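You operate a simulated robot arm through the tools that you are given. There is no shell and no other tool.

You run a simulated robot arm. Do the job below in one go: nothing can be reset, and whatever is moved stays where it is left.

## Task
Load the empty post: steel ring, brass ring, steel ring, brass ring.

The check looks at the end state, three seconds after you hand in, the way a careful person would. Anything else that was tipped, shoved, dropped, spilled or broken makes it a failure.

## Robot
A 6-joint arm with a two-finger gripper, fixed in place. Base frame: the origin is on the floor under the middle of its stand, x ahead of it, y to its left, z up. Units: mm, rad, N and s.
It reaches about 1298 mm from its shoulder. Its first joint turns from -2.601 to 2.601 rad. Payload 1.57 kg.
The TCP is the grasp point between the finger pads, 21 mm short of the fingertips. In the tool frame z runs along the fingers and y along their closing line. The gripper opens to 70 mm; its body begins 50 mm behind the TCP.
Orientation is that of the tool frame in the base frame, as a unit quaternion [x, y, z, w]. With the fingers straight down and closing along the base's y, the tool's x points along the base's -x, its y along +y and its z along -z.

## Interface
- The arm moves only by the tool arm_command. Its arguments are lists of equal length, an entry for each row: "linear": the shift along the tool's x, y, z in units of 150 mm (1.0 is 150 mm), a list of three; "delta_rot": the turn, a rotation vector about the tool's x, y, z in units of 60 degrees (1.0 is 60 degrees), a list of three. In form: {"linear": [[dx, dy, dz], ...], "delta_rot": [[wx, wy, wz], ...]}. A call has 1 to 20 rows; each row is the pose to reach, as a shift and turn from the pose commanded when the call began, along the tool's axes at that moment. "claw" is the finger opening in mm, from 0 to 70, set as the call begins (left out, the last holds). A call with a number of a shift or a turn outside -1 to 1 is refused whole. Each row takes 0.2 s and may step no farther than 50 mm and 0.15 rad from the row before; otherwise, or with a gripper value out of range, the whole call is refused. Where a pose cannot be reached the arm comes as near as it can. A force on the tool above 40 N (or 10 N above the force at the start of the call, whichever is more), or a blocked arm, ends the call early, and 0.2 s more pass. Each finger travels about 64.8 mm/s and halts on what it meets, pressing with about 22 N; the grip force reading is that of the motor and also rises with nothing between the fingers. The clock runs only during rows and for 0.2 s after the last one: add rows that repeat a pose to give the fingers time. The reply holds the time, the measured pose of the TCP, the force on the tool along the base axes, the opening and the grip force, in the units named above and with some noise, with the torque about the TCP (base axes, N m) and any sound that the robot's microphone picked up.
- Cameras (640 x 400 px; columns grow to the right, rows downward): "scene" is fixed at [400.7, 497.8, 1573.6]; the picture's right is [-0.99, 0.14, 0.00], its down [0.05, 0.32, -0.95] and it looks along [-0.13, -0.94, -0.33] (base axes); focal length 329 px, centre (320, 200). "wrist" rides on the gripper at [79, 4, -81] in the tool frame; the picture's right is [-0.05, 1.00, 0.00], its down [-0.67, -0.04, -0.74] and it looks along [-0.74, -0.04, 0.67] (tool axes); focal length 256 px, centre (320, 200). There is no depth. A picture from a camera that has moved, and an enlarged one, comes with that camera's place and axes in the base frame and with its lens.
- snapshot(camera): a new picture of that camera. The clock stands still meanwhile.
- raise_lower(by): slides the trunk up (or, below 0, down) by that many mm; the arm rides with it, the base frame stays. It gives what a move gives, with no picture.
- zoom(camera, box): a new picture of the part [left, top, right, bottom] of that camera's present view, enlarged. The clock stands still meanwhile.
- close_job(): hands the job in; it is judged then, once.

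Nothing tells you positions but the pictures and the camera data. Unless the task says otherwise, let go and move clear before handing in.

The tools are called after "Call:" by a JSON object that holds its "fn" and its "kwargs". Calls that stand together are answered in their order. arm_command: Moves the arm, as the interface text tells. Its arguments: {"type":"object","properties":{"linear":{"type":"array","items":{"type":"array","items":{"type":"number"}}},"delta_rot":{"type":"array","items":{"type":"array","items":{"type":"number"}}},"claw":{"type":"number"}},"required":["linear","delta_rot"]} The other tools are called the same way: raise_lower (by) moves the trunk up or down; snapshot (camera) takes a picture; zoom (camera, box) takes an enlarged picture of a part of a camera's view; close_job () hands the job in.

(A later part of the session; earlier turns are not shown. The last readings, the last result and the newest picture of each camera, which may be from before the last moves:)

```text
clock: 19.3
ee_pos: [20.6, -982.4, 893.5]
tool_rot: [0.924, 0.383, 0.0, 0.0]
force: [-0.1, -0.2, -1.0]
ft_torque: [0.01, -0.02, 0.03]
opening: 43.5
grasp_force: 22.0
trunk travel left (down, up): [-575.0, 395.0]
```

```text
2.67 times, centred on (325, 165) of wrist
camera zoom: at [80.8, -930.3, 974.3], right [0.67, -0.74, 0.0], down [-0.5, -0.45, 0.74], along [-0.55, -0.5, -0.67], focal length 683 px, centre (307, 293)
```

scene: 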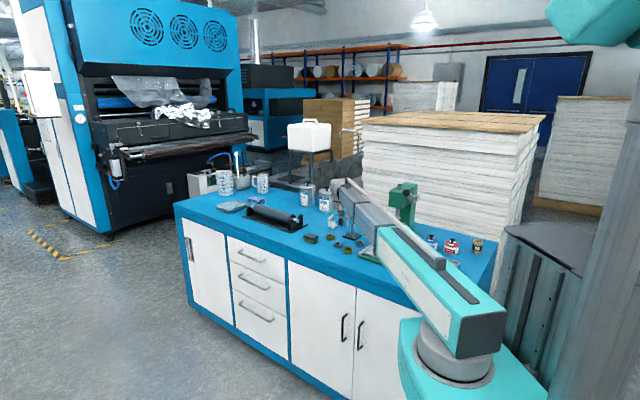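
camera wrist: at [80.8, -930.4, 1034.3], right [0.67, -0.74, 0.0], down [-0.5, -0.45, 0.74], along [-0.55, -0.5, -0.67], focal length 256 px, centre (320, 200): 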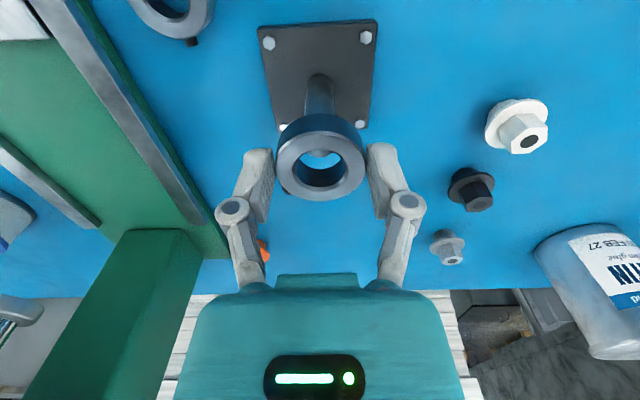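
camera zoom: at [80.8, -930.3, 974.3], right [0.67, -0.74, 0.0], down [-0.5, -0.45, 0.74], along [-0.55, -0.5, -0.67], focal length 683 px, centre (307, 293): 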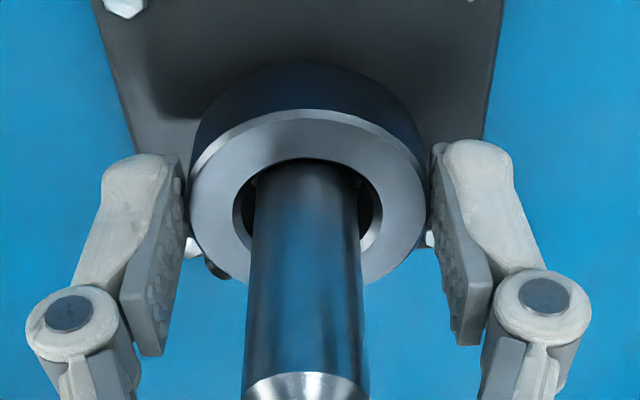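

The ring bottom is about 10 mm above the plate. I'll lower 7 mm more and then open the fingers a little to let it settle.

Call:
{"fn": "raise_lower", "kwargs": {"by": -7}}

Call:
{"fn": "zoom", "kwargs": {"camera": "scene", "box": [342, 214, 368, 240]}}

```text
clock: 19.8
ee_pos: [21.4, -982.5, 887.7]
tool_rot: [0.924, 0.383, 0.0, 0.0]
force: [-0.6, 0.9, -1.0]
ft_torque: [0.0, -0.02, 0.0]
opening: 43.5
grasp_force: 21.9
trunk travel left (down, up): [-568.0, 402.0]
```

```text
15.38 times, centred on (355, 227) of scene
camera zoom: at [400.7, 497.8, 1573.6], right [-0.99, 0.14, 0.0], down [0.05, 0.32, -0.95], along [-0.13, -0.94, -0.33], focal length 5061 px, centre (-218, -215)
```

zoom: 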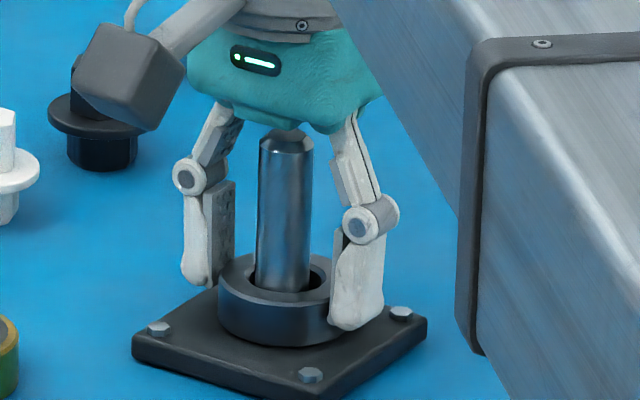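

Call:
{"fn": "arm_command", "kwargs": {"linear": [[0, 0, 0], [0, 0, 0], [0, 0, 0]], "delta_rot": [[0, 0, 0], [0, 0, 0], [0, 0, 0]], "claw": 52}}

Call:
{"fn": "zoom", "kwargs": {"camera": "scene", "box": [342, 214, 368, 240]}}

Call:
{"fn": "zoom", "kwargs": {"camera": "wrist", "box": [240, 90, 410, 240]}}

```text
clock: 20.6
ee_pos: [20.0, -983.0, 887.3]
tool_rot: [0.924, 0.382, 0.0, 0.0]
force: [0.3, -0.3, -0.8]
ft_torque: [0.02, 0.0, 0.02]
opening: 52.1
grasp_force: 0.1
trunk travel left (down, up): [-568.0, 402.0]
```

```text
15.38 times, centred on (355, 227) of scene
camera zoom: at [400.7, 497.8, 1573.6], right [-0.99, 0.14, 0.0], down [0.05, 0.32, -0.95], along [-0.13, -0.94, -0.33], focal length 5061 px, centre (-218, -215)
```

zoom: 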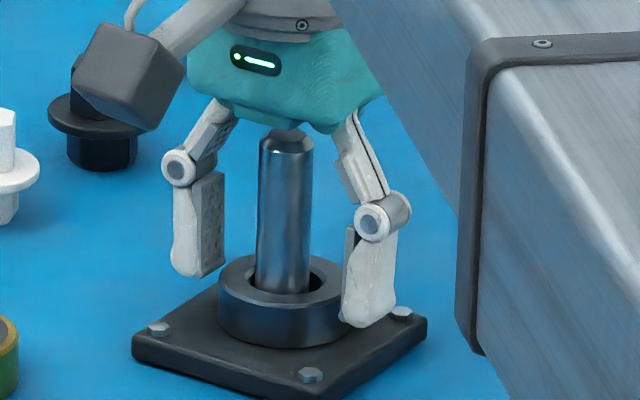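

```text
2.67 times, centred on (325, 165) of wrist
camera zoom: at [80.8, -930.3, 967.4], right [0.67, -0.74, 0.0], down [-0.5, -0.45, 0.74], along [-0.55, -0.5, -0.67], focal length 683 px, centre (307, 293)
```

zoom: 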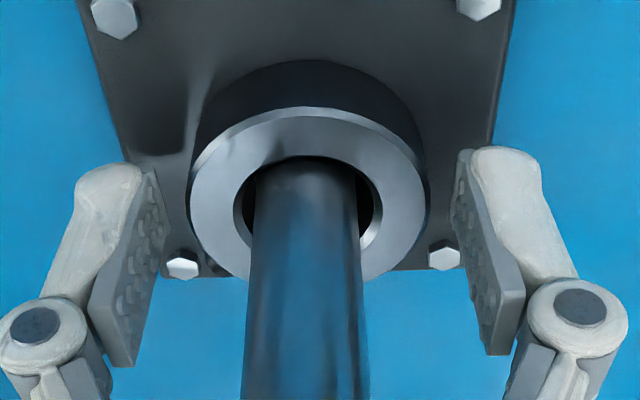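

Steel ring C is seated on the plate. I'll raise straight up and then move over brass ring D.

Call:
{"fn": "raise_lower", "kwargs": {"by": 100}}

Call:
{"fn": "arm_command", "kwargs": {"linear": [[0.146, 0.125, 0], [0.292, 0.25, 0], [0.439, 0.375, 0], [0.585, 0.5, 0], [0.585, 0.5, 0]], "delta_rot": [[0, 0, 0], [0, 0, 0], [0, 0, 0], [0, 0, 0], [0, 0, 0]], "claw": 70}}

Call:
{"fn": "snapshot", "kwargs": {"camera": "wrist"}}

Call:
{"fn": "zoom", "kwargs": {"camera": "scene", "box": [300, 190, 400, 260]}}

```text
clock: 21.9
ee_pos: [20.9, -984.7, 986.6]
tool_rot: [0.924, 0.382, -0.001, 0.001]
force: [0.0, 0.5, 0.3]
ft_torque: [-0.06, -0.03, 0.02]
opening: 52.0
grasp_force: 0.1
trunk travel left (down, up): [-668.0, 302.0]
```

```text
clock: 23.1
ee_pos: [137.2, -973.8, 987.2]
tool_rot: [0.924, 0.383, 0.001, -0.001]
force: [-0.6, 0.0, 0.5]
ft_torque: [-0.01, 0.02, 0.0]
opening: 69.9
grasp_force: 0.1
trunk travel left (down, up): [-668.0, 302.0]
```

```text
taken
camera wrist: at [197.2, -920.5, 1067.4], right [0.67, -0.74, 0.0], down [-0.5, -0.45, 0.74], along [-0.55, -0.5, -0.67], focal length 256 px, centre (320, 200)
```

wrist: 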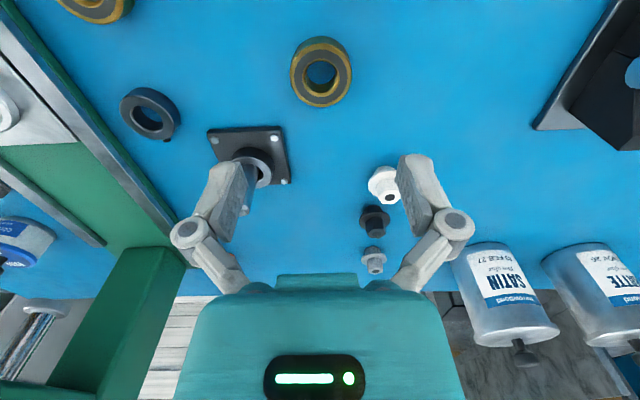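

```text
5.71 times, centred on (350, 225) of scene
camera zoom: at [400.7, 497.8, 1573.6], right [-0.99, 0.14, 0.0], down [0.05, 0.32, -0.95], along [-0.13, -0.94, -0.33], focal length 1880 px, centre (149, 57)
```

zoom: 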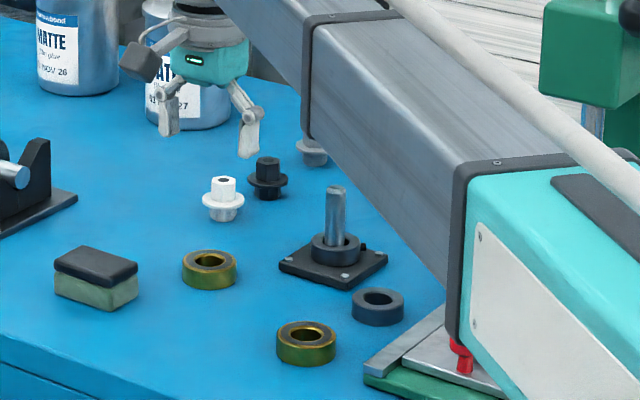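

Call:
{"fn": "zoom", "kwargs": {"camera": "wrist", "box": [270, 20, 370, 120]}}

Call:
{"fn": "raise_lower", "kwargs": {"by": -60}}

Call:
{"fn": "zoom", "kwargs": {"camera": "wrist", "box": [260, 50, 380, 150]}}

```text
4.00 times, centred on (320, 70) of wrist
camera zoom: at [197.2, -920.5, 1067.4], right [0.67, -0.74, 0.0], down [-0.5, -0.45, 0.74], along [-0.55, -0.5, -0.67], focal length 1024 px, centre (320, 720)
```

zoom: 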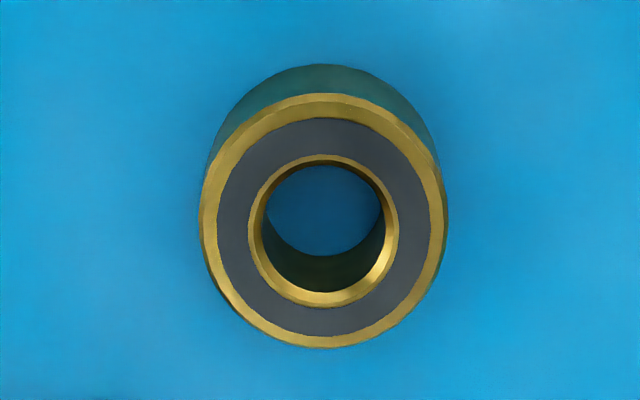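

```text
clock: 24.1
ee_pos: [138.3, -973.6, 926.0]
tool_rot: [0.924, 0.383, 0.0, 0.0]
force: [-0.3, 0.4, 0.0]
ft_torque: [-0.01, -0.01, 0.01]
opening: 69.9
grasp_force: 0.1
trunk travel left (down, up): [-608.0, 362.0]
```

```text
4.00 times, centred on (320, 100) of wrist
camera zoom: at [196.9, -920.5, 1007.5], right [0.67, -0.74, 0.0], down [-0.5, -0.45, 0.74], along [-0.55, -0.5, -0.67], focal length 1024 px, centre (320, 600)
```

zoom: 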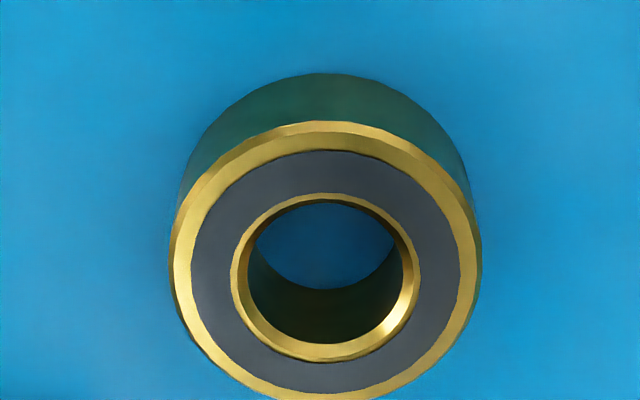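

Ring D's centre is about 4 mm from the TCP along the tool's -x. I'll correct that and lower around it.

Call:
{"fn": "arm_command", "kwargs": {"linear": [[-0.028, 0.002, 0], [-0.028, 0.002, 0]], "delta_rot": [[0, 0, 0], [0, 0, 0]]}}

Call:
{"fn": "raise_lower", "kwargs": {"by": -38}}

Call:
{"fn": "zoom", "kwargs": {"camera": "wrist", "box": [200, 90, 440, 250]}}

Call:
{"fn": "zoom", "kwargs": {"camera": "scene", "box": [315, 205, 365, 245]}}

```text
clock: 24.8
ee_pos: [134.4, -977.9, 927.0]
tool_rot: [0.924, 0.382, 0.0, -0.001]
force: [0.3, 0.6, -1.3]
ft_torque: [0.03, 0.01, 0.03]
opening: 70.2
grasp_force: 0.0
trunk travel left (down, up): [-608.0, 362.0]
```

```text
clock: 25.6
ee_pos: [136.3, -977.2, 888.9]
tool_rot: [0.924, 0.382, 0.0, 0.0]
force: [0.2, -0.4, 0.8]
ft_torque: [0.01, -0.01, 0.01]
opening: 70.1
grasp_force: 0.1
trunk travel left (down, up): [-570.0, 400.0]
```

```text
2.50 times, centred on (320, 170) of wrist
camera zoom: at [194.3, -923.7, 969.4], right [0.67, -0.74, 0.0], down [-0.5, -0.45, 0.74], along [-0.55, -0.5, -0.67], focal length 640 px, centre (320, 275)
```

zoom: 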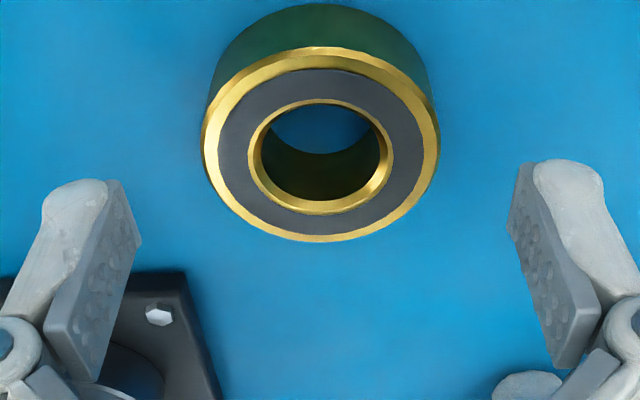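

```text
10.00 times, centred on (340, 225) of scene
camera zoom: at [400.7, 497.8, 1573.6], right [-0.99, 0.14, 0.0], down [0.05, 0.32, -0.95], along [-0.13, -0.94, -0.33], focal length 3289 px, centre (120, -50)
```

zoom: 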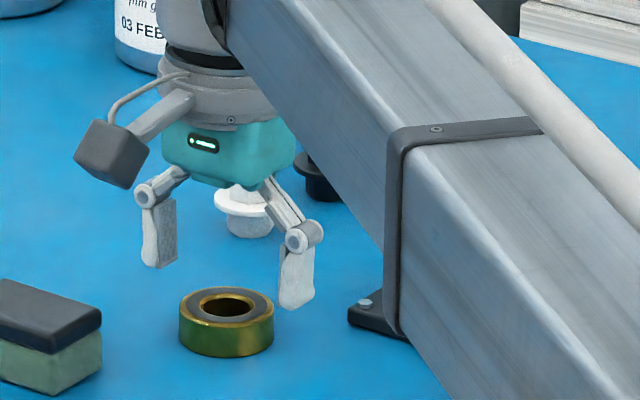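

Call:
{"fn": "arm_command", "kwargs": {"linear": [[-0.006, -0.001, 0], [-0.006, -0.001, 0]], "delta_rot": [[0, 0, 0], [0, 0, 0]]}}

Call:
{"fn": "raise_lower", "kwargs": {"by": -13}}

Call:
{"fn": "arm_command", "kwargs": {"linear": [[0, 0, 0], [0, 0, 0], [0, 0, 0], [0, 0, 0]], "delta_rot": [[0, 0, 0], [0, 0, 0], [0, 0, 0], [0, 0, 0]], "claw": 40}}

Call:
{"fn": "zoom", "kwargs": {"camera": "wrist", "box": [200, 90, 440, 250]}}

```text
clock: 26.2
ee_pos: [133.0, -977.3, 890.3]
tool_rot: [0.924, 0.383, 0.0, 0.0]
force: [0.4, -0.1, 0.6]
ft_torque: [0.0, 0.01, 0.01]
opening: 70.1
grasp_force: 0.0
trunk travel left (down, up): [-570.0, 400.0]
```

```text
clock: 26.8
ee_pos: [133.9, -977.3, 876.3]
tool_rot: [0.924, 0.383, 0.0, 0.0]
force: [0.4, -0.1, -0.4]
ft_torque: [-0.03, -0.01, 0.02]
opening: 69.9
grasp_force: 0.2
trunk travel left (down, up): [-557.0, 413.0]
```

```text
clock: 27.8
ee_pos: [134.9, -977.2, 876.3]
tool_rot: [0.924, 0.383, 0.0, 0.0]
force: [0.7, 0.1, 1.5]
ft_torque: [0.03, 0.02, 0.0]
opening: 47.7
grasp_force: 22.3
trunk travel left (down, up): [-557.0, 413.0]
```

```text
2.50 times, centred on (320, 170) of wrist
camera zoom: at [193.6, -924.2, 956.6], right [0.67, -0.74, 0.0], down [-0.5, -0.45, 0.74], along [-0.55, -0.5, -0.67], focal length 640 px, centre (320, 275)
```

zoom: 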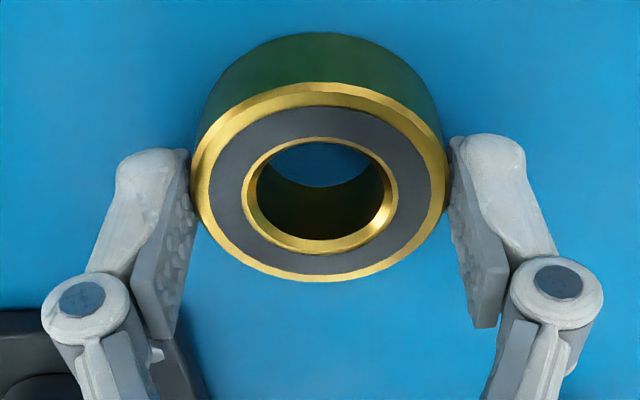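

Brass ring D is gripped at 47.7 mm and 22 N. I'll lift it, check the hold and carry it to the post.

Call:
{"fn": "raise_lower", "kwargs": {"by": 110}}

Call:
{"fn": "arm_command", "kwargs": {"linear": [[-0.143, -0.126, 0], [-0.285, -0.252, 0], [-0.428, -0.377, 0], [-0.57, -0.503, 0], [-0.57, -0.503, 0]], "delta_rot": [[0, 0, 0], [0, 0, 0], [0, 0, 0], [0, 0, 0], [0, 0, 0]]}}

Call:
{"fn": "raise_lower", "kwargs": {"by": -30}}

Call:
{"fn": "zoom", "kwargs": {"camera": "wrist", "box": [260, 100, 390, 230]}}

Call:
{"fn": "zoom", "kwargs": {"camera": "scene", "box": [342, 214, 368, 240]}}

```text
clock: 29.2
ee_pos: [134.6, -977.9, 986.3]
tool_rot: [0.924, 0.383, 0.0, 0.0]
force: [-0.1, -0.2, -1.8]
ft_torque: [0.02, -0.01, -0.01]
opening: 47.9
grasp_force: 21.5
trunk travel left (down, up): [-667.0, 303.0]
```

```text
clock: 30.4
ee_pos: [20.2, -984.1, 986.0]
tool_rot: [0.924, 0.383, 0.0, 0.0]
force: [-0.4, 0.8, -1.5]
ft_torque: [-0.01, -0.04, 0.03]
opening: 47.6
grasp_force: 22.0
trunk travel left (down, up): [-667.0, 303.0]
```

```text
clock: 31.1
ee_pos: [21.1, -983.5, 956.6]
tool_rot: [0.924, 0.382, 0.0, 0.0]
force: [-0.9, -0.2, -1.6]
ft_torque: [-0.01, 0.01, 0.0]
opening: 47.5
grasp_force: 21.9
trunk travel left (down, up): [-637.0, 333.0]
```

```text
3.08 times, centred on (325, 165) of wrist
camera zoom: at [80.3, -931.1, 1036.3], right [0.67, -0.74, 0.0], down [-0.5, -0.45, 0.74], along [-0.55, -0.5, -0.67], focal length 788 px, centre (305, 308)
```

zoom: 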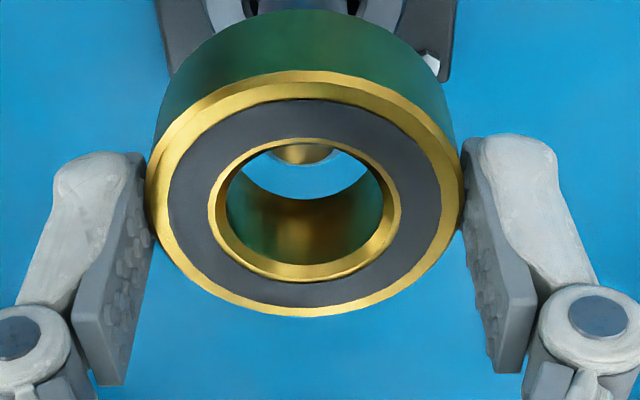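

```text
15.38 times, centred on (355, 227) of scene
camera zoom: at [400.7, 497.8, 1573.6], right [-0.99, 0.14, 0.0], down [0.05, 0.32, -0.95], along [-0.13, -0.94, -0.33], focal length 5061 px, centre (-218, -215)
```

zoom: 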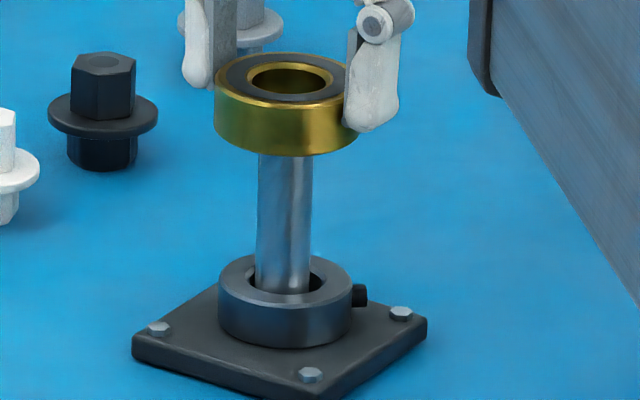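

Good alignment. I'll make a tiny correction and lower the brass ring over the post in steps.

Call:
{"fn": "arm_command", "kwargs": {"linear": [[-0.005, 0, 0], [-0.005, 0, 0]], "delta_rot": [[0, 0, 0], [0, 0, 0]]}}

Call:
{"fn": "raise_lower", "kwargs": {"by": -22}}

Call:
{"fn": "zoom", "kwargs": {"camera": "wrist", "box": [260, 100, 390, 230]}}

Call:
{"fn": "zoom", "kwargs": {"camera": "scene", "box": [342, 214, 368, 240]}}

```text
clock: 31.8
ee_pos: [19.7, -983.6, 954.9]
tool_rot: [0.924, 0.383, 0.0, 0.0]
force: [0.7, -0.3, -1.0]
ft_torque: [0.0, -0.02, 0.0]
opening: 47.6
grasp_force: 21.9
trunk travel left (down, up): [-637.0, 333.0]
```

```text
clock: 32.4
ee_pos: [20.5, -984.4, 933.4]
tool_rot: [0.924, 0.383, -0.001, 0.0]
force: [-0.1, 0.2, -2.0]
ft_torque: [0.02, 0.01, -0.01]
opening: 47.6
grasp_force: 21.9
trunk travel left (down, up): [-615.0, 355.0]
```

```text
3.08 times, centred on (325, 165) of wrist
camera zoom: at [79.9, -931.6, 1014.3], right [0.67, -0.74, 0.0], down [-0.5, -0.45, 0.74], along [-0.55, -0.5, -0.67], focal length 788 px, centre (305, 308)
```

zoom: 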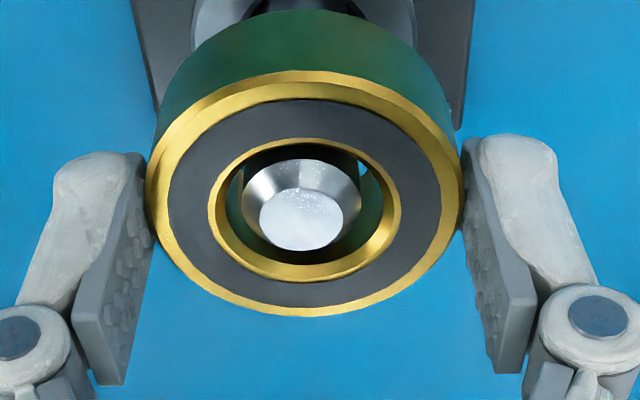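

```text
15.38 times, centred on (355, 227) of scene
camera zoom: at [400.7, 497.8, 1573.6], right [-0.99, 0.14, 0.0], down [0.05, 0.32, -0.95], along [-0.13, -0.94, -0.33], focal length 5061 px, centre (-218, -215)
```

zoom: 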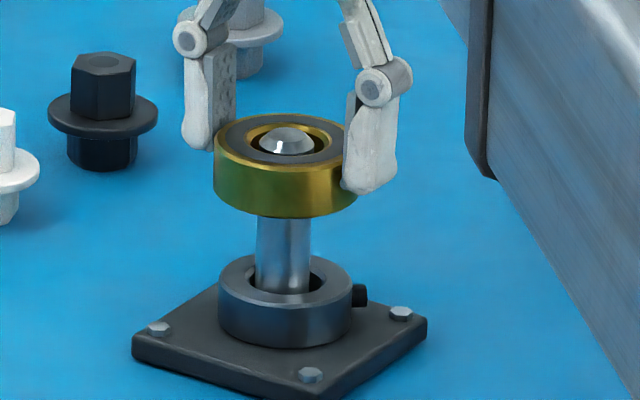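

Threaded cleanly, with about a 32 mm gap left to the steel ring. I'll lower 29 mm.

Call:
{"fn": "raise_lower", "kwargs": {"by": -28}}

Call:
{"fn": "zoom", "kwargs": {"camera": "scene", "box": [342, 214, 368, 240]}}

```text
clock: 33.2
ee_pos: [20.1, -984.9, 905.2]
tool_rot: [0.924, 0.383, 0.0, 0.0]
force: [0.1, -0.7, -1.4]
ft_torque: [-0.01, -0.02, 0.0]
opening: 47.5
grasp_force: 22.3
trunk travel left (down, up): [-587.0, 383.0]
```

```text
15.38 times, centred on (355, 227) of scene
camera zoom: at [400.7, 497.8, 1573.6], right [-0.99, 0.14, 0.0], down [0.05, 0.32, -0.95], along [-0.13, -0.94, -0.33], focal length 5061 px, centre (-218, -215)
```

zoom: 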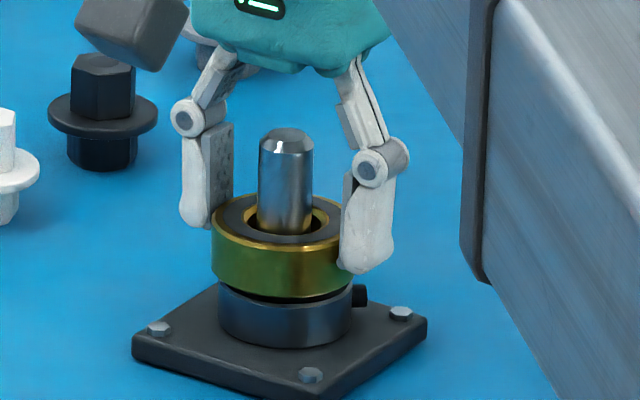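

Call:
{"fn": "raise_lower", "kwargs": {"by": -4}}

Call:
{"fn": "zoom", "kwargs": {"camera": "scene", "box": [342, 214, 368, 240]}}

```text
clock: 33.7
ee_pos: [20.2, -983.6, 901.5]
tool_rot: [0.924, 0.383, -0.001, 0.0]
force: [-0.7, -0.7, 1.5]
ft_torque: [0.01, 0.01, 0.0]
opening: 47.7
grasp_force: 21.8
trunk travel left (down, up): [-583.0, 387.0]
```

```text
15.38 times, centred on (355, 227) of scene
camera zoom: at [400.7, 497.8, 1573.6], right [-0.99, 0.14, 0.0], down [0.05, 0.32, -0.95], along [-0.13, -0.94, -0.33], focal length 5061 px, centre (-218, -215)
```

zoom: 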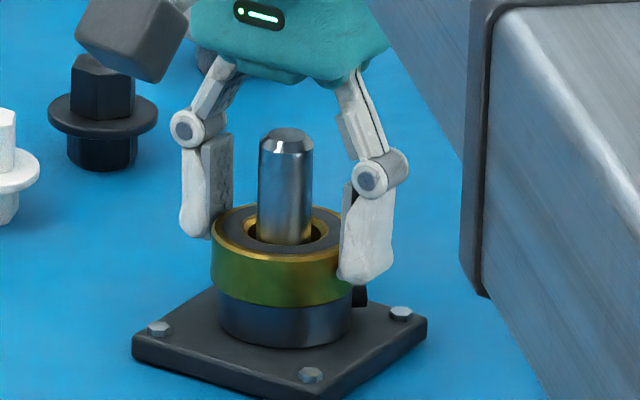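

The contact force shows the brass ring is resting on the steel ring. I'll release and back out upwards.

Call:
{"fn": "arm_command", "kwargs": {"linear": [[0, 0, 0], [0, 0, 0], [0, 0, 0]], "delta_rot": [[0, 0, 0], [0, 0, 0], [0, 0, 0]], "claw": 57}}

Call:
{"fn": "zoom", "kwargs": {"camera": "wrist", "box": [240, 90, 410, 240]}}

Call:
{"fn": "raise_lower", "kwargs": {"by": 90}}

Call:
{"fn": "snapshot", "kwargs": {"camera": "wrist"}}

Call:
{"fn": "zoom", "kwargs": {"camera": "scene", "box": [310, 200, 390, 260]}}

```text
clock: 34.5
ee_pos: [20.7, -984.2, 901.0]
tool_rot: [0.924, 0.383, 0.0, 0.0]
force: [-0.3, 0.9, -0.7]
ft_torque: [-0.05, -0.02, -0.02]
opening: 57.0
grasp_force: 0.1
trunk travel left (down, up): [-583.0, 387.0]
```

```text
2.67 times, centred on (325, 165) of wrist
camera zoom: at [79.9, -931.6, 982.4], right [0.67, -0.74, 0.0], down [-0.5, -0.45, 0.74], along [-0.55, -0.5, -0.67], focal length 683 px, centre (307, 293)
```

zoom: 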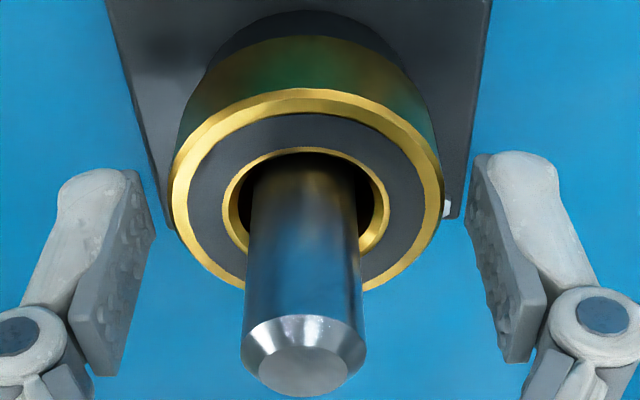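

```text
clock: 35.7
ee_pos: [19.5, -983.0, 991.6]
tool_rot: [0.924, 0.383, 0.001, 0.0]
force: [0.9, -0.2, -0.3]
ft_torque: [-0.01, 0.0, -0.02]
opening: 57.0
grasp_force: 0.1
trunk travel left (down, up): [-673.0, 297.0]
```

```text
taken
camera wrist: at [79.8, -931.7, 1072.3], right [0.67, -0.74, 0.0], down [-0.5, -0.45, 0.74], along [-0.55, -0.5, -0.67], focal length 256 px, centre (320, 200)
```

wrist: 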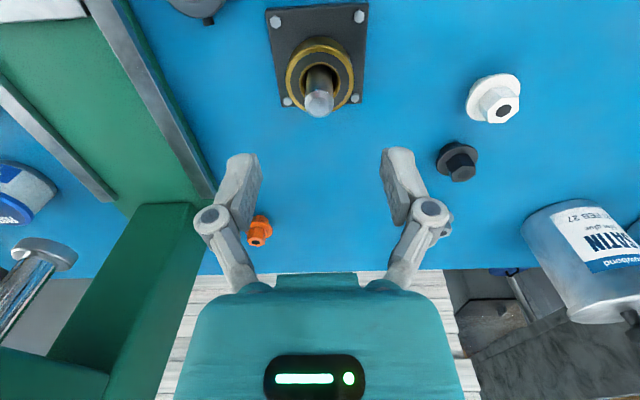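

```text
6.67 times, centred on (350, 230) of scene
camera zoom: at [400.7, 497.8, 1573.6], right [-0.99, 0.14, 0.0], down [0.05, 0.32, -0.95], along [-0.13, -0.94, -0.33], focal length 2193 px, centre (120, 0)
```

zoom: 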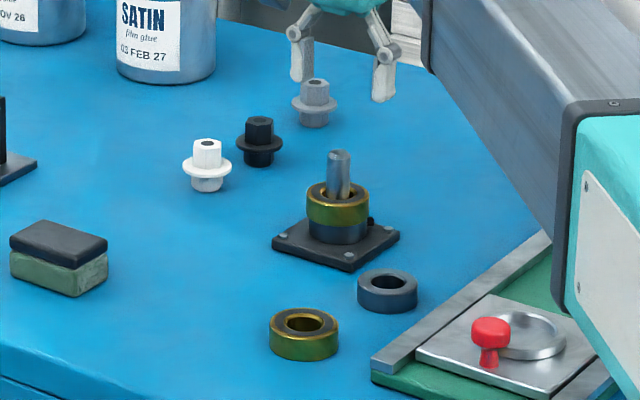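

Steel and brass are on the post, and everything else is undisturbed. Next is steel ring A near (6, -887), so I'll turn back 45° to keep the fingers clear of the press rail and the set screw.

Call:
{"fn": "arm_command", "kwargs": {"linear": [[0.066, -0.088, 0], [0.131, -0.176, 0], [0.197, -0.265, 0], [0.262, -0.353, 0], [0.328, -0.441, 0], [0.393, -0.529, 0], [0.393, -0.529, 0]], "delta_rot": [[0, 0, -0.125], [0, 0, -0.25], [0, 0, -0.375], [0, 0, -0.5], [0, 0, -0.625], [0, 0, -0.75], [0, 0, -0.75]], "claw": 60}}

Call:
{"fn": "snapshot", "kwargs": {"camera": "wrist"}}

Call:
{"fn": "zoom", "kwargs": {"camera": "scene", "box": [310, 180, 430, 270]}}

```text
clock: 37.3
ee_pos: [7.1, -885.5, 992.8]
tool_rot: [0.706, 0.708, 0.0, 0.001]
force: [-0.1, -0.5, 0.3]
ft_torque: [0.01, 0.0, -0.01]
opening: 59.8
grasp_force: 0.1
trunk travel left (down, up): [-673.0, 297.0]
```

```text
taken
camera wrist: at [11.0, -807.3, 1072.5], right [1.0, -0.05, 0.0], down [-0.03, -0.67, 0.74], along [-0.04, -0.74, -0.67], focal length 256 px, centre (320, 200)
```

wrist: 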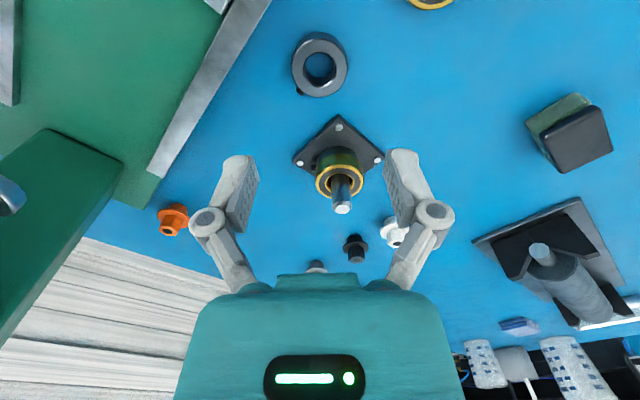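

```text
4.44 times, centred on (370, 225) of scene
camera zoom: at [400.7, 497.8, 1573.6], right [-0.99, 0.14, 0.0], down [0.05, 0.32, -0.95], along [-0.13, -0.94, -0.33], focal length 1462 px, centre (98, 89)
```

zoom: 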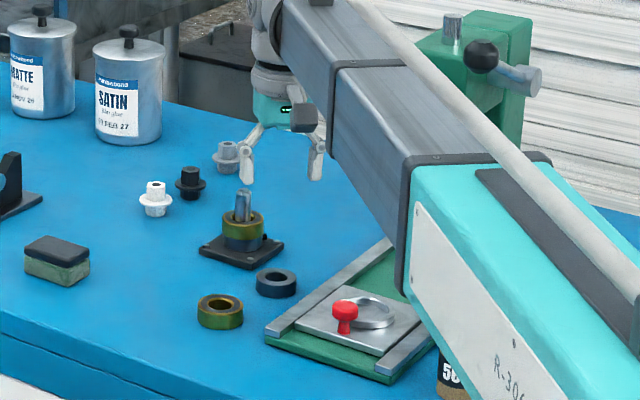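

Call:
{"fn": "zoom", "kwargs": {"camera": "wrist", "box": [270, 15, 370, 115]}}

Call:
{"fn": "raise_lower", "kwargs": {"by": -60}}

Call:
{"fn": "zoom", "kwargs": {"camera": "wrist", "box": [260, 50, 380, 150]}}

Call:
{"fn": "snapshot", "kwargs": {"camera": "wrist"}}

```text
4.00 times, centred on (320, 65) of wrist
camera zoom: at [11.0, -807.3, 1072.5], right [1.0, -0.05, 0.0], down [-0.03, -0.67, 0.74], along [-0.04, -0.74, -0.67], focal length 1024 px, centre (320, 740)
```

zoom: 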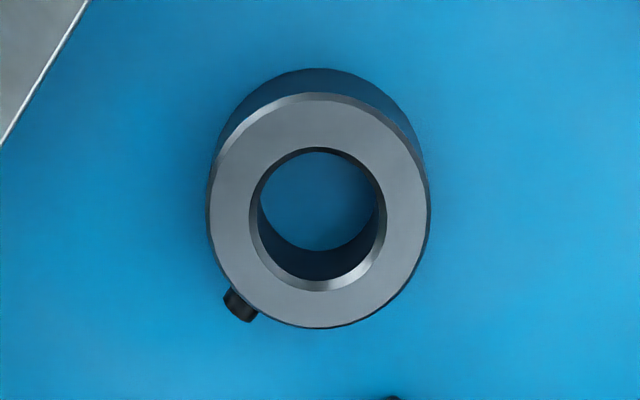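

```text
clock: 38.3
ee_pos: [6.2, -886.2, 931.1]
tool_rot: [0.707, 0.707, 0.0, 0.0]
force: [0.1, 0.0, 0.9]
ft_torque: [0.01, 0.03, -0.02]
opening: 59.8
grasp_force: 0.2
trunk travel left (down, up): [-613.0, 357.0]
```

```text
4.00 times, centred on (320, 100) of wrist
camera zoom: at [11.1, -807.4, 1012.4], right [1.0, -0.05, 0.0], down [-0.04, -0.67, 0.74], along [-0.04, -0.74, -0.67], focal length 1024 px, centre (320, 600)
```

zoom: 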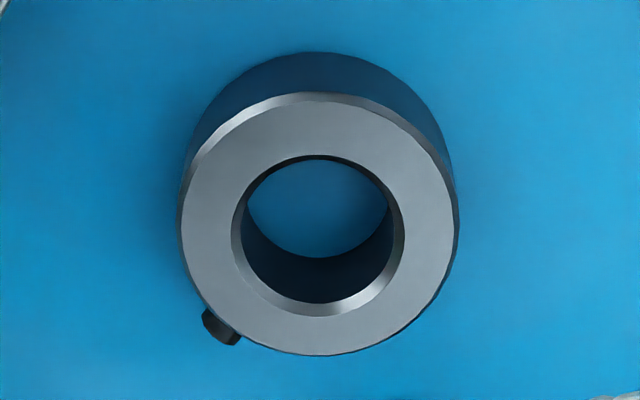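

```text
taken
camera wrist: at [11.1, -807.4, 1012.4], right [1.0, -0.05, 0.0], down [-0.04, -0.67, 0.74], along [-0.04, -0.74, -0.67], focal length 256 px, centre (320, 200)
```

wrist: 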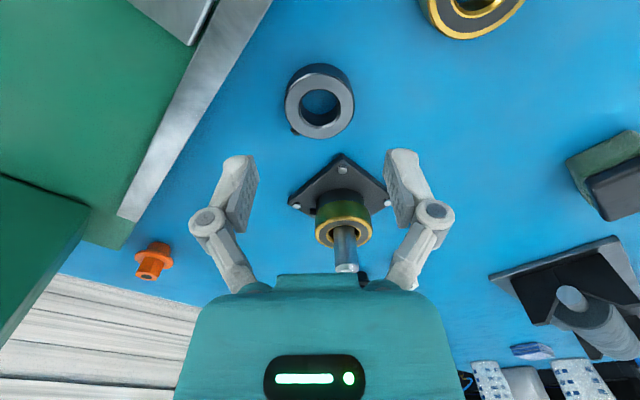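

Ring A is centred under the TCP to within half a millimetre. I'll lower around it.

Call:
{"fn": "arm_command", "kwargs": {"linear": [[-0.002, -0.003, 0], [-0.002, -0.003, 0]], "delta_rot": [[0, 0, 0], [0, 0, 0]]}}

Call:
{"fn": "raise_lower", "kwargs": {"by": -43}}

Call:
{"fn": "snapshot", "kwargs": {"camera": "wrist"}}

Call:
{"fn": "zoom", "kwargs": {"camera": "scene", "box": [330, 205, 400, 260]}}

```text
clock: 38.9
ee_pos: [5.7, -886.4, 931.3]
tool_rot: [0.707, 0.707, 0.0, 0.0]
force: [0.3, -0.2, -0.9]
ft_torque: [-0.01, 0.01, 0.01]
opening: 60.2
grasp_force: 0.0
trunk travel left (down, up): [-613.0, 357.0]
```

```text
clock: 39.8
ee_pos: [6.1, -886.3, 887.9]
tool_rot: [0.708, 0.706, -0.001, 0.0]
force: [-0.3, -0.3, 0.4]
ft_torque: [-0.05, 0.0, -0.02]
opening: 59.9
grasp_force: 0.0
trunk travel left (down, up): [-570.0, 400.0]
```

```text
taken
camera wrist: at [10.9, -807.6, 969.4], right [1.0, -0.05, 0.0], down [-0.04, -0.67, 0.74], along [-0.04, -0.74, -0.67], focal length 256 px, centre (320, 200)
```

wrist: 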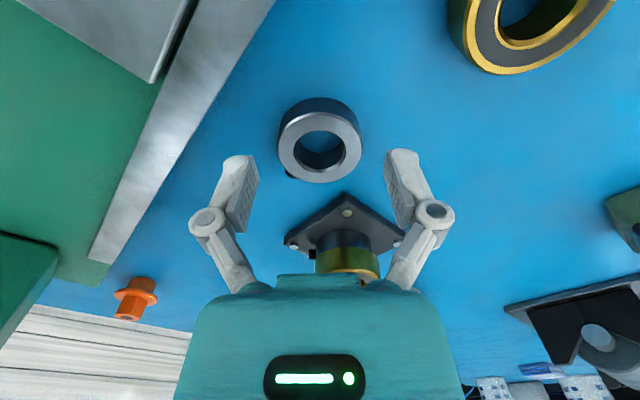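

```text
7.27 times, centred on (365, 232) of scene
camera zoom: at [400.7, 497.8, 1573.6], right [-0.99, 0.14, 0.0], down [0.05, 0.32, -0.95], along [-0.13, -0.94, -0.33], focal length 2392 px, centre (-7, -36)
```

zoom: 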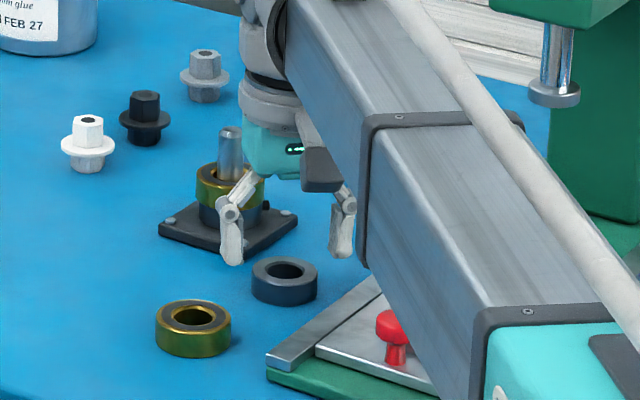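

Call:
{"fn": "raise_lower", "kwargs": {"by": -13}}

Call:
{"fn": "arm_command", "kwargs": {"linear": [[0, 0, 0], [0, 0, 0], [0, 0, 0], [0, 0, 0]], "delta_rot": [[0, 0, 0], [0, 0, 0], [0, 0, 0], [0, 0, 0]], "claw": 36}}

Call:
{"fn": "zoom", "kwargs": {"camera": "wrist", "box": [200, 90, 440, 250]}}

```text
clock: 40.4
ee_pos: [5.4, -886.2, 875.8]
tool_rot: [0.708, 0.707, 0.0, 0.0]
force: [-1.0, -0.2, 0.4]
ft_torque: [-0.03, -0.01, -0.02]
opening: 59.9
grasp_force: 0.1
trunk travel left (down, up): [-557.0, 413.0]
```

```text
clock: 41.4
ee_pos: [6.7, -887.4, 876.2]
tool_rot: [0.706, 0.708, 0.0, 0.0]
force: [-1.1, -0.7, 2.3]
ft_torque: [0.03, -0.02, 0.01]
opening: 43.4
grasp_force: 22.4
trunk travel left (down, up): [-557.0, 413.0]
```

```text
2.50 times, centred on (320, 170) of wrist
camera zoom: at [10.8, -807.6, 956.6], right [1.0, -0.05, 0.0], down [-0.04, -0.67, 0.75], along [-0.04, -0.74, -0.67], focal length 640 px, centre (320, 275)
```

zoom: 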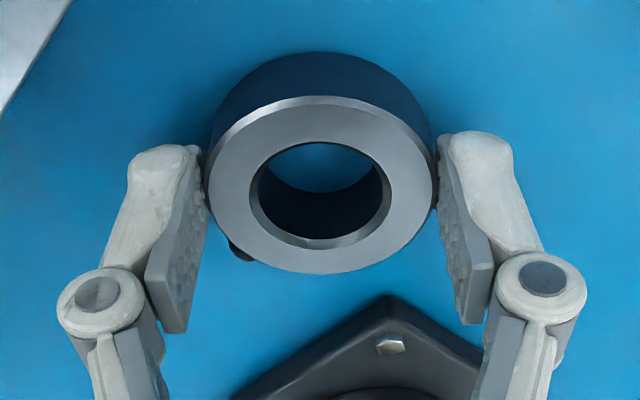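

Steel ring A is gripped at 43.4 mm and 22 N. I'll lift it, rotate 45° and carry it above the post.

Call:
{"fn": "raise_lower", "kwargs": {"by": 110}}

Call:
{"fn": "arm_command", "kwargs": {"linear": [[-0.108, 0.017, 0], [-0.215, 0.033, 0], [-0.323, 0.05, 0], [-0.431, 0.066, 0], [-0.538, 0.083, 0], [-0.646, 0.099, 0], [-0.646, 0.099, 0]], "delta_rot": [[0, 0, 0.125], [0, 0, 0.25], [0, 0, 0.375], [0, 0, 0.5], [0, 0, 0.625], [0, 0, 0.75], [0, 0, 0.75]]}}

Call:
{"fn": "raise_lower", "kwargs": {"by": -30}}

Call:
{"fn": "zoom", "kwargs": {"camera": "wrist", "box": [260, 100, 390, 230]}}

Call:
{"fn": "zoom", "kwargs": {"camera": "scene", "box": [342, 214, 368, 240]}}

```text
clock: 42.8
ee_pos: [6.0, -886.9, 985.7]
tool_rot: [0.708, 0.707, 0.0, 0.0]
force: [-0.9, -0.5, -1.3]
ft_torque: [0.0, 0.04, 0.04]
opening: 43.2
grasp_force: 21.7
trunk travel left (down, up): [-667.0, 303.0]
```

```text
clock: 44.4
ee_pos: [22.3, -983.5, 986.0]
tool_rot: [0.924, 0.381, 0.0, 0.001]
force: [-0.3, -0.1, -1.3]
ft_torque: [-0.03, -0.03, 0.01]
opening: 43.5
grasp_force: 22.3
trunk travel left (down, up): [-667.0, 303.0]
```

```text
clock: 45.2
ee_pos: [20.9, -983.5, 956.5]
tool_rot: [0.924, 0.383, 0.0, 0.0]
force: [0.3, 0.6, -0.6]
ft_torque: [0.02, 0.02, -0.03]
opening: 43.3
grasp_force: 22.1
trunk travel left (down, up): [-637.0, 333.0]
```

```text
3.08 times, centred on (325, 165) of wrist
camera zoom: at [80.6, -931.2, 1036.3], right [0.67, -0.74, 0.0], down [-0.5, -0.45, 0.74], along [-0.55, -0.5, -0.67], focal length 788 px, centre (305, 308)
```

zoom: 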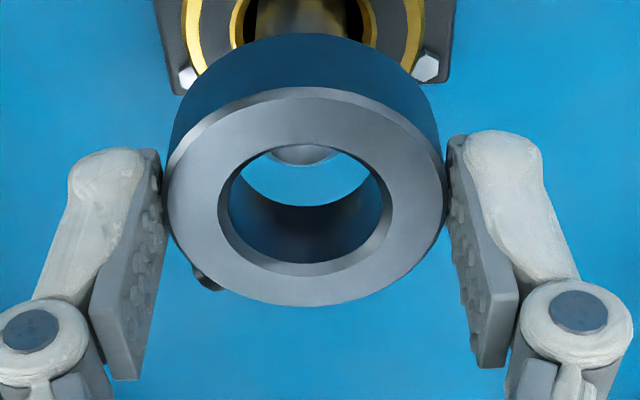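

```text
15.38 times, centred on (355, 227) of scene
camera zoom: at [400.7, 497.8, 1573.6], right [-0.99, 0.14, 0.0], down [0.05, 0.32, -0.95], along [-0.13, -0.94, -0.33], focal length 5061 px, centre (-218, -215)
```

zoom: 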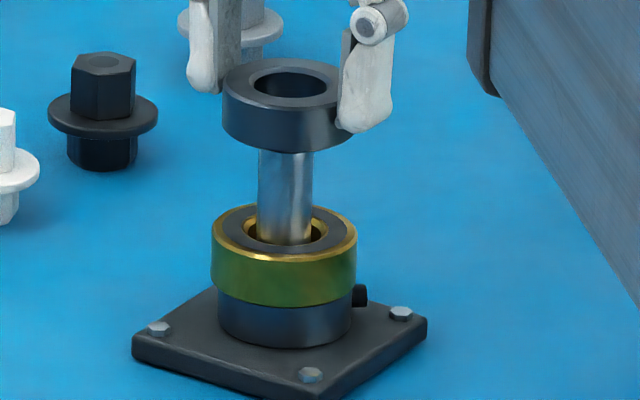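

Well aligned, so I'll thread it on.

Call:
{"fn": "raise_lower", "kwargs": {"by": -20}}

Call:
{"fn": "zoom", "kwargs": {"camera": "wrist", "box": [260, 100, 390, 230]}}

Call:
{"fn": "zoom", "kwargs": {"camera": "scene", "box": [342, 214, 368, 240]}}

```text
clock: 45.9
ee_pos: [21.1, -983.1, 935.9]
tool_rot: [0.924, 0.383, 0.0, -0.001]
force: [0.4, -0.5, -0.9]
ft_torque: [0.0, 0.0, 0.02]
opening: 43.4
grasp_force: 22.4
trunk travel left (down, up): [-617.0, 353.0]
```

```text
3.08 times, centred on (325, 165) of wrist
camera zoom: at [80.6, -931.2, 1016.3], right [0.67, -0.74, 0.0], down [-0.5, -0.45, 0.74], along [-0.55, -0.5, -0.67], focal length 788 px, centre (305, 308)
```

zoom: 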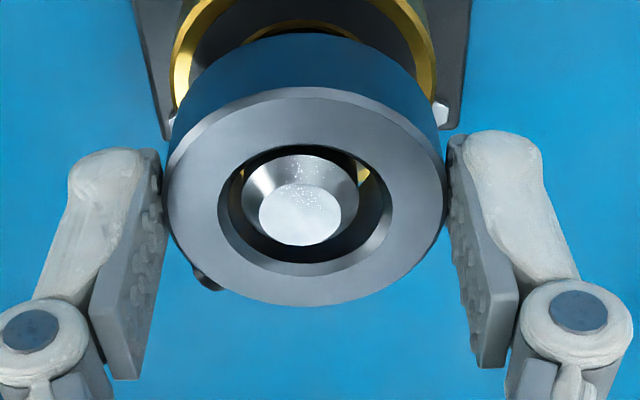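

```text
15.38 times, centred on (355, 227) of scene
camera zoom: at [400.7, 497.8, 1573.6], right [-0.99, 0.14, 0.0], down [0.05, 0.32, -0.95], along [-0.13, -0.94, -0.33], focal length 5061 px, centre (-218, -215)
```

zoom: 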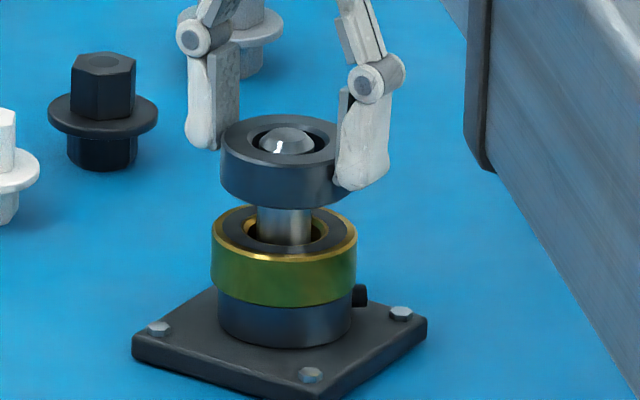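

Call:
{"fn": "raise_lower", "kwargs": {"by": -16}}

Call:
{"fn": "zoom", "kwargs": {"camera": "scene", "box": [342, 214, 368, 240]}}

```text
clock: 46.5
ee_pos: [20.8, -982.6, 920.9]
tool_rot: [0.924, 0.382, 0.0, 0.0]
force: [0.0, 0.9, -0.5]
ft_torque: [0.0, 0.01, -0.01]
opening: 43.5
grasp_force: 21.5
trunk travel left (down, up): [-601.0, 369.0]
```

```text
15.38 times, centred on (355, 227) of scene
camera zoom: at [400.7, 497.8, 1573.6], right [-0.99, 0.14, 0.0], down [0.05, 0.32, -0.95], along [-0.13, -0.94, -0.33], focal length 5061 px, centre (-218, -215)
```

zoom: 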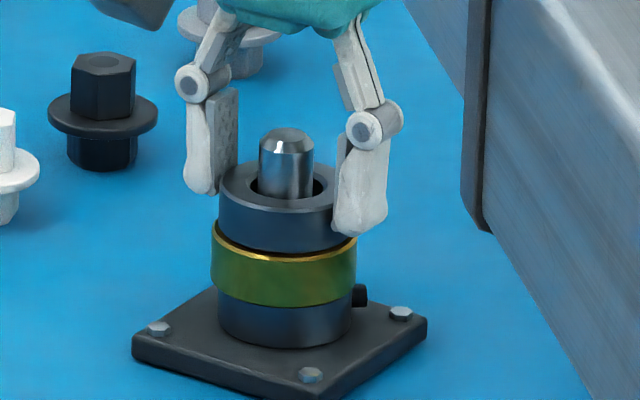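

Call:
{"fn": "raise_lower", "kwargs": {"by": -2.5}}

Call:
{"fn": "zoom", "kwargs": {"camera": "scene", "box": [342, 214, 368, 240]}}

```text
clock: 47.0
ee_pos: [20.9, -983.7, 918.4]
tool_rot: [0.924, 0.382, -0.001, 0.001]
force: [0.8, -4.7, 13.7]
ft_torque: [-0.15, -0.01, -0.01]
opening: 43.5
grasp_force: 21.9
trunk travel left (down, up): [-599.0, 371.0]
```

```text
15.38 times, centred on (355, 227) of scene
camera zoom: at [400.7, 497.8, 1573.6], right [-0.99, 0.14, 0.0], down [0.05, 0.32, -0.95], along [-0.13, -0.94, -0.33], focal length 5061 px, centre (-218, -215)
```

zoom: 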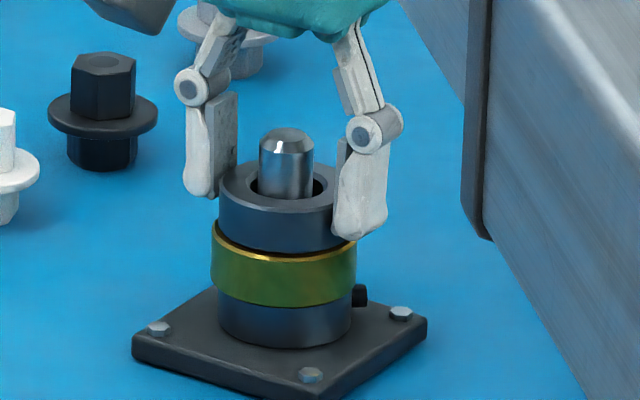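

The ring has made contact with the brass ring at 13.7 N. I'll relieve the pressure slightly, then release.

Call:
{"fn": "raise_lower", "kwargs": {"by": 1}}

Call:
{"fn": "arm_command", "kwargs": {"linear": [[0, 0, 0], [0, 0, 0], [0, 0, 0]], "delta_rot": [[0, 0, 0], [0, 0, 0], [0, 0, 0]], "claw": 54}}

Call:
{"fn": "zoom", "kwargs": {"camera": "scene", "box": [342, 214, 368, 240]}}

Call:
{"fn": "zoom", "kwargs": {"camera": "wrist", "box": [240, 90, 410, 240]}}

```text
clock: 47.5
ee_pos: [21.8, -983.0, 917.8]
tool_rot: [0.924, 0.383, 0.0, 0.0]
force: [0.3, -0.2, 2.4]
ft_torque: [-0.1, 0.0, 0.0]
opening: 43.5
grasp_force: 21.5
trunk travel left (down, up): [-600.0, 370.0]
```

```text
clock: 48.3
ee_pos: [20.8, -983.1, 918.5]
tool_rot: [0.924, 0.383, 0.0, 0.0]
force: [-0.6, 0.2, -0.5]
ft_torque: [-0.03, 0.0, 0.03]
opening: 54.0
grasp_force: 0.1
trunk travel left (down, up): [-600.0, 370.0]
```

```text
15.38 times, centred on (355, 227) of scene
camera zoom: at [400.7, 497.8, 1573.6], right [-0.99, 0.14, 0.0], down [0.05, 0.32, -0.95], along [-0.13, -0.94, -0.33], focal length 5061 px, centre (-218, -215)
```

zoom: 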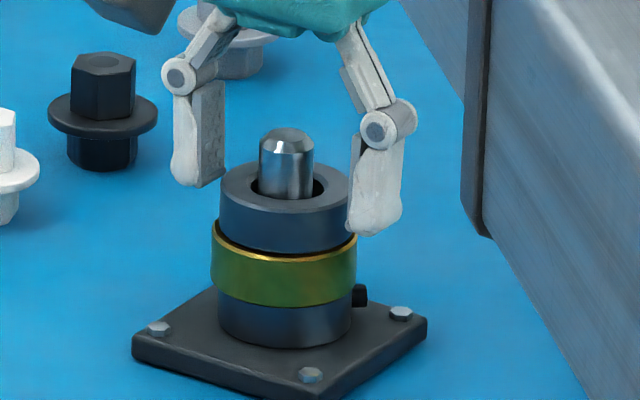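

```text
2.67 times, centred on (325, 165) of wrist
camera zoom: at [80.6, -931.1, 998.9], right [0.67, -0.74, 0.0], down [-0.5, -0.45, 0.74], along [-0.55, -0.5, -0.67], focal length 683 px, centre (307, 293)
```

zoom: 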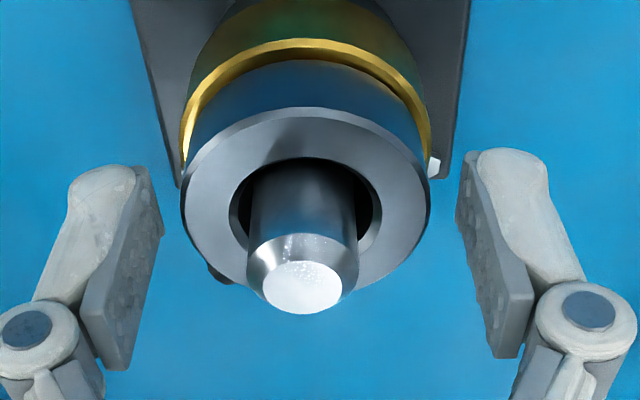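

Three rings are seated. I'll raise clear and head for the last one, brass ring B near (82, -827), turning back 45° on the way.

Call:
{"fn": "raise_lower", "kwargs": {"by": 75}}

Call:
{"fn": "arm_command", "kwargs": {"linear": [[0.162, -0.072, 0], [0.325, -0.145, 0], [0.487, -0.217, 0], [0.649, -0.289, 0], [0.812, -0.362, 0], [0.974, -0.434, 0], [0.974, -0.434, 0]], "delta_rot": [[0, 0, -0.125], [0, 0, -0.25], [0, 0, -0.375], [0, 0, -0.5], [0, 0, -0.625], [0, 0, -0.75], [0, 0, -0.75]], "claw": 66}}

Call:
{"fn": "snapshot", "kwargs": {"camera": "wrist"}}

Call:
{"fn": "zoom", "kwargs": {"camera": "scene", "box": [310, 190, 410, 265]}}

```text
clock: 49.4
ee_pos: [20.4, -983.6, 992.8]
tool_rot: [0.924, 0.383, 0.0, 0.0]
force: [0.1, 0.7, -0.2]
ft_torque: [-0.02, 0.01, 0.02]
opening: 54.0
grasp_force: 0.2
trunk travel left (down, up): [-675.0, 295.0]
```

```text
clock: 51.0
ee_pos: [79.2, -833.2, 993.1]
tool_rot: [0.706, 0.708, 0.0, 0.0]
force: [1.0, -0.6, -0.2]
ft_torque: [0.01, 0.03, 0.02]
opening: 66.0
grasp_force: 0.1
trunk travel left (down, up): [-675.0, 295.0]
```

```text
taken
camera wrist: at [83.5, -755.0, 1074.0], right [1.0, -0.05, 0.0], down [-0.03, -0.67, 0.74], along [-0.04, -0.74, -0.67], focal length 256 px, centre (320, 200)
```

wrist: 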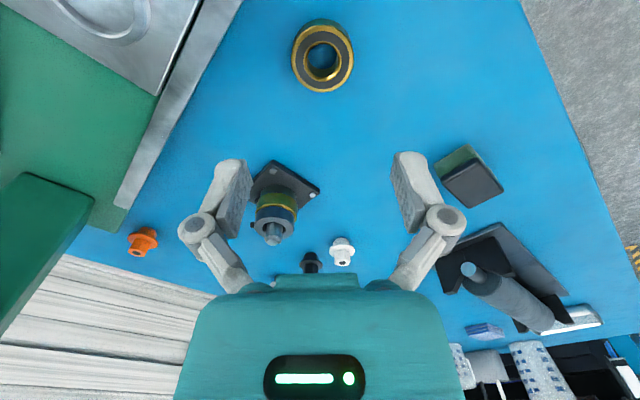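

```text
5.33 times, centred on (360, 228) of scene
camera zoom: at [400.7, 497.8, 1573.6], right [-0.99, 0.14, 0.0], down [0.05, 0.32, -0.95], along [-0.13, -0.94, -0.33], focal length 1754 px, centre (107, 53)
```

zoom: 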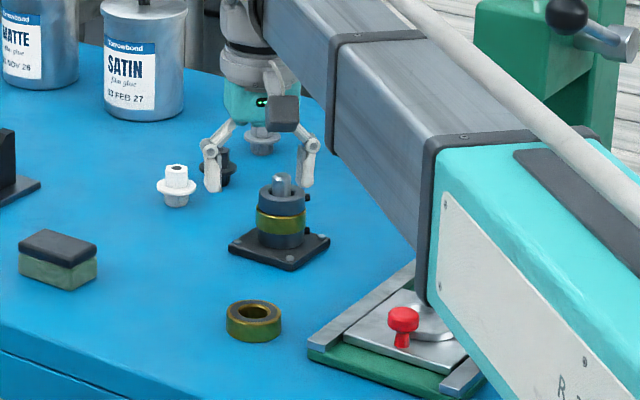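

Call:
{"fn": "zoom", "kwargs": {"camera": "wrist", "box": [270, 5, 370, 105]}}

Call:
{"fn": "raise_lower", "kwargs": {"by": -60}}

Call:
{"fn": "zoom", "kwargs": {"camera": "wrist", "box": [260, 40, 380, 140]}}

```text
4.00 times, centred on (320, 55) of wrist
camera zoom: at [83.5, -755.0, 1074.0], right [1.0, -0.05, 0.0], down [-0.03, -0.67, 0.74], along [-0.04, -0.74, -0.67], focal length 1024 px, centre (320, 780)
```

zoom: 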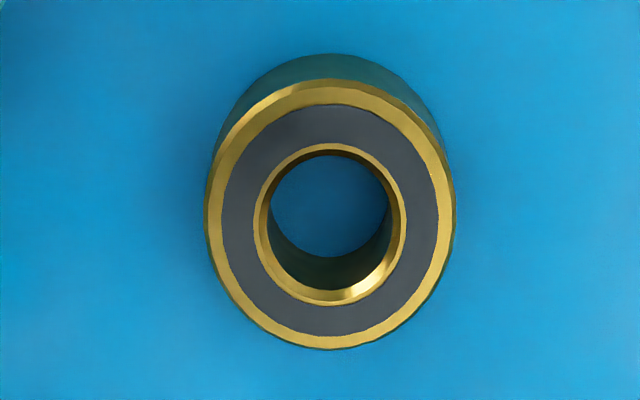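

```text
clock: 52.0
ee_pos: [79.2, -833.3, 933.2]
tool_rot: [0.707, 0.708, 0.0, 0.001]
force: [-0.4, -0.3, 0.5]
ft_torque: [-0.01, 0.01, -0.03]
opening: 66.1
grasp_force: 0.1
trunk travel left (down, up): [-615.0, 355.0]
```

```text
4.00 times, centred on (320, 90) of wrist
camera zoom: at [83.4, -755.1, 1014.0], right [1.0, -0.05, 0.0], down [-0.04, -0.67, 0.74], along [-0.04, -0.74, -0.67], focal length 1024 px, centre (320, 640)
```

zoom: 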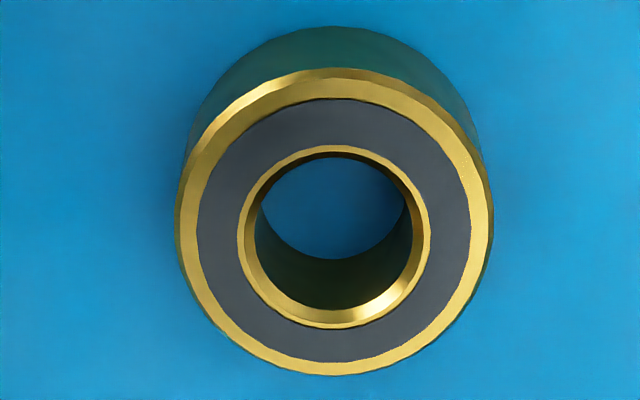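

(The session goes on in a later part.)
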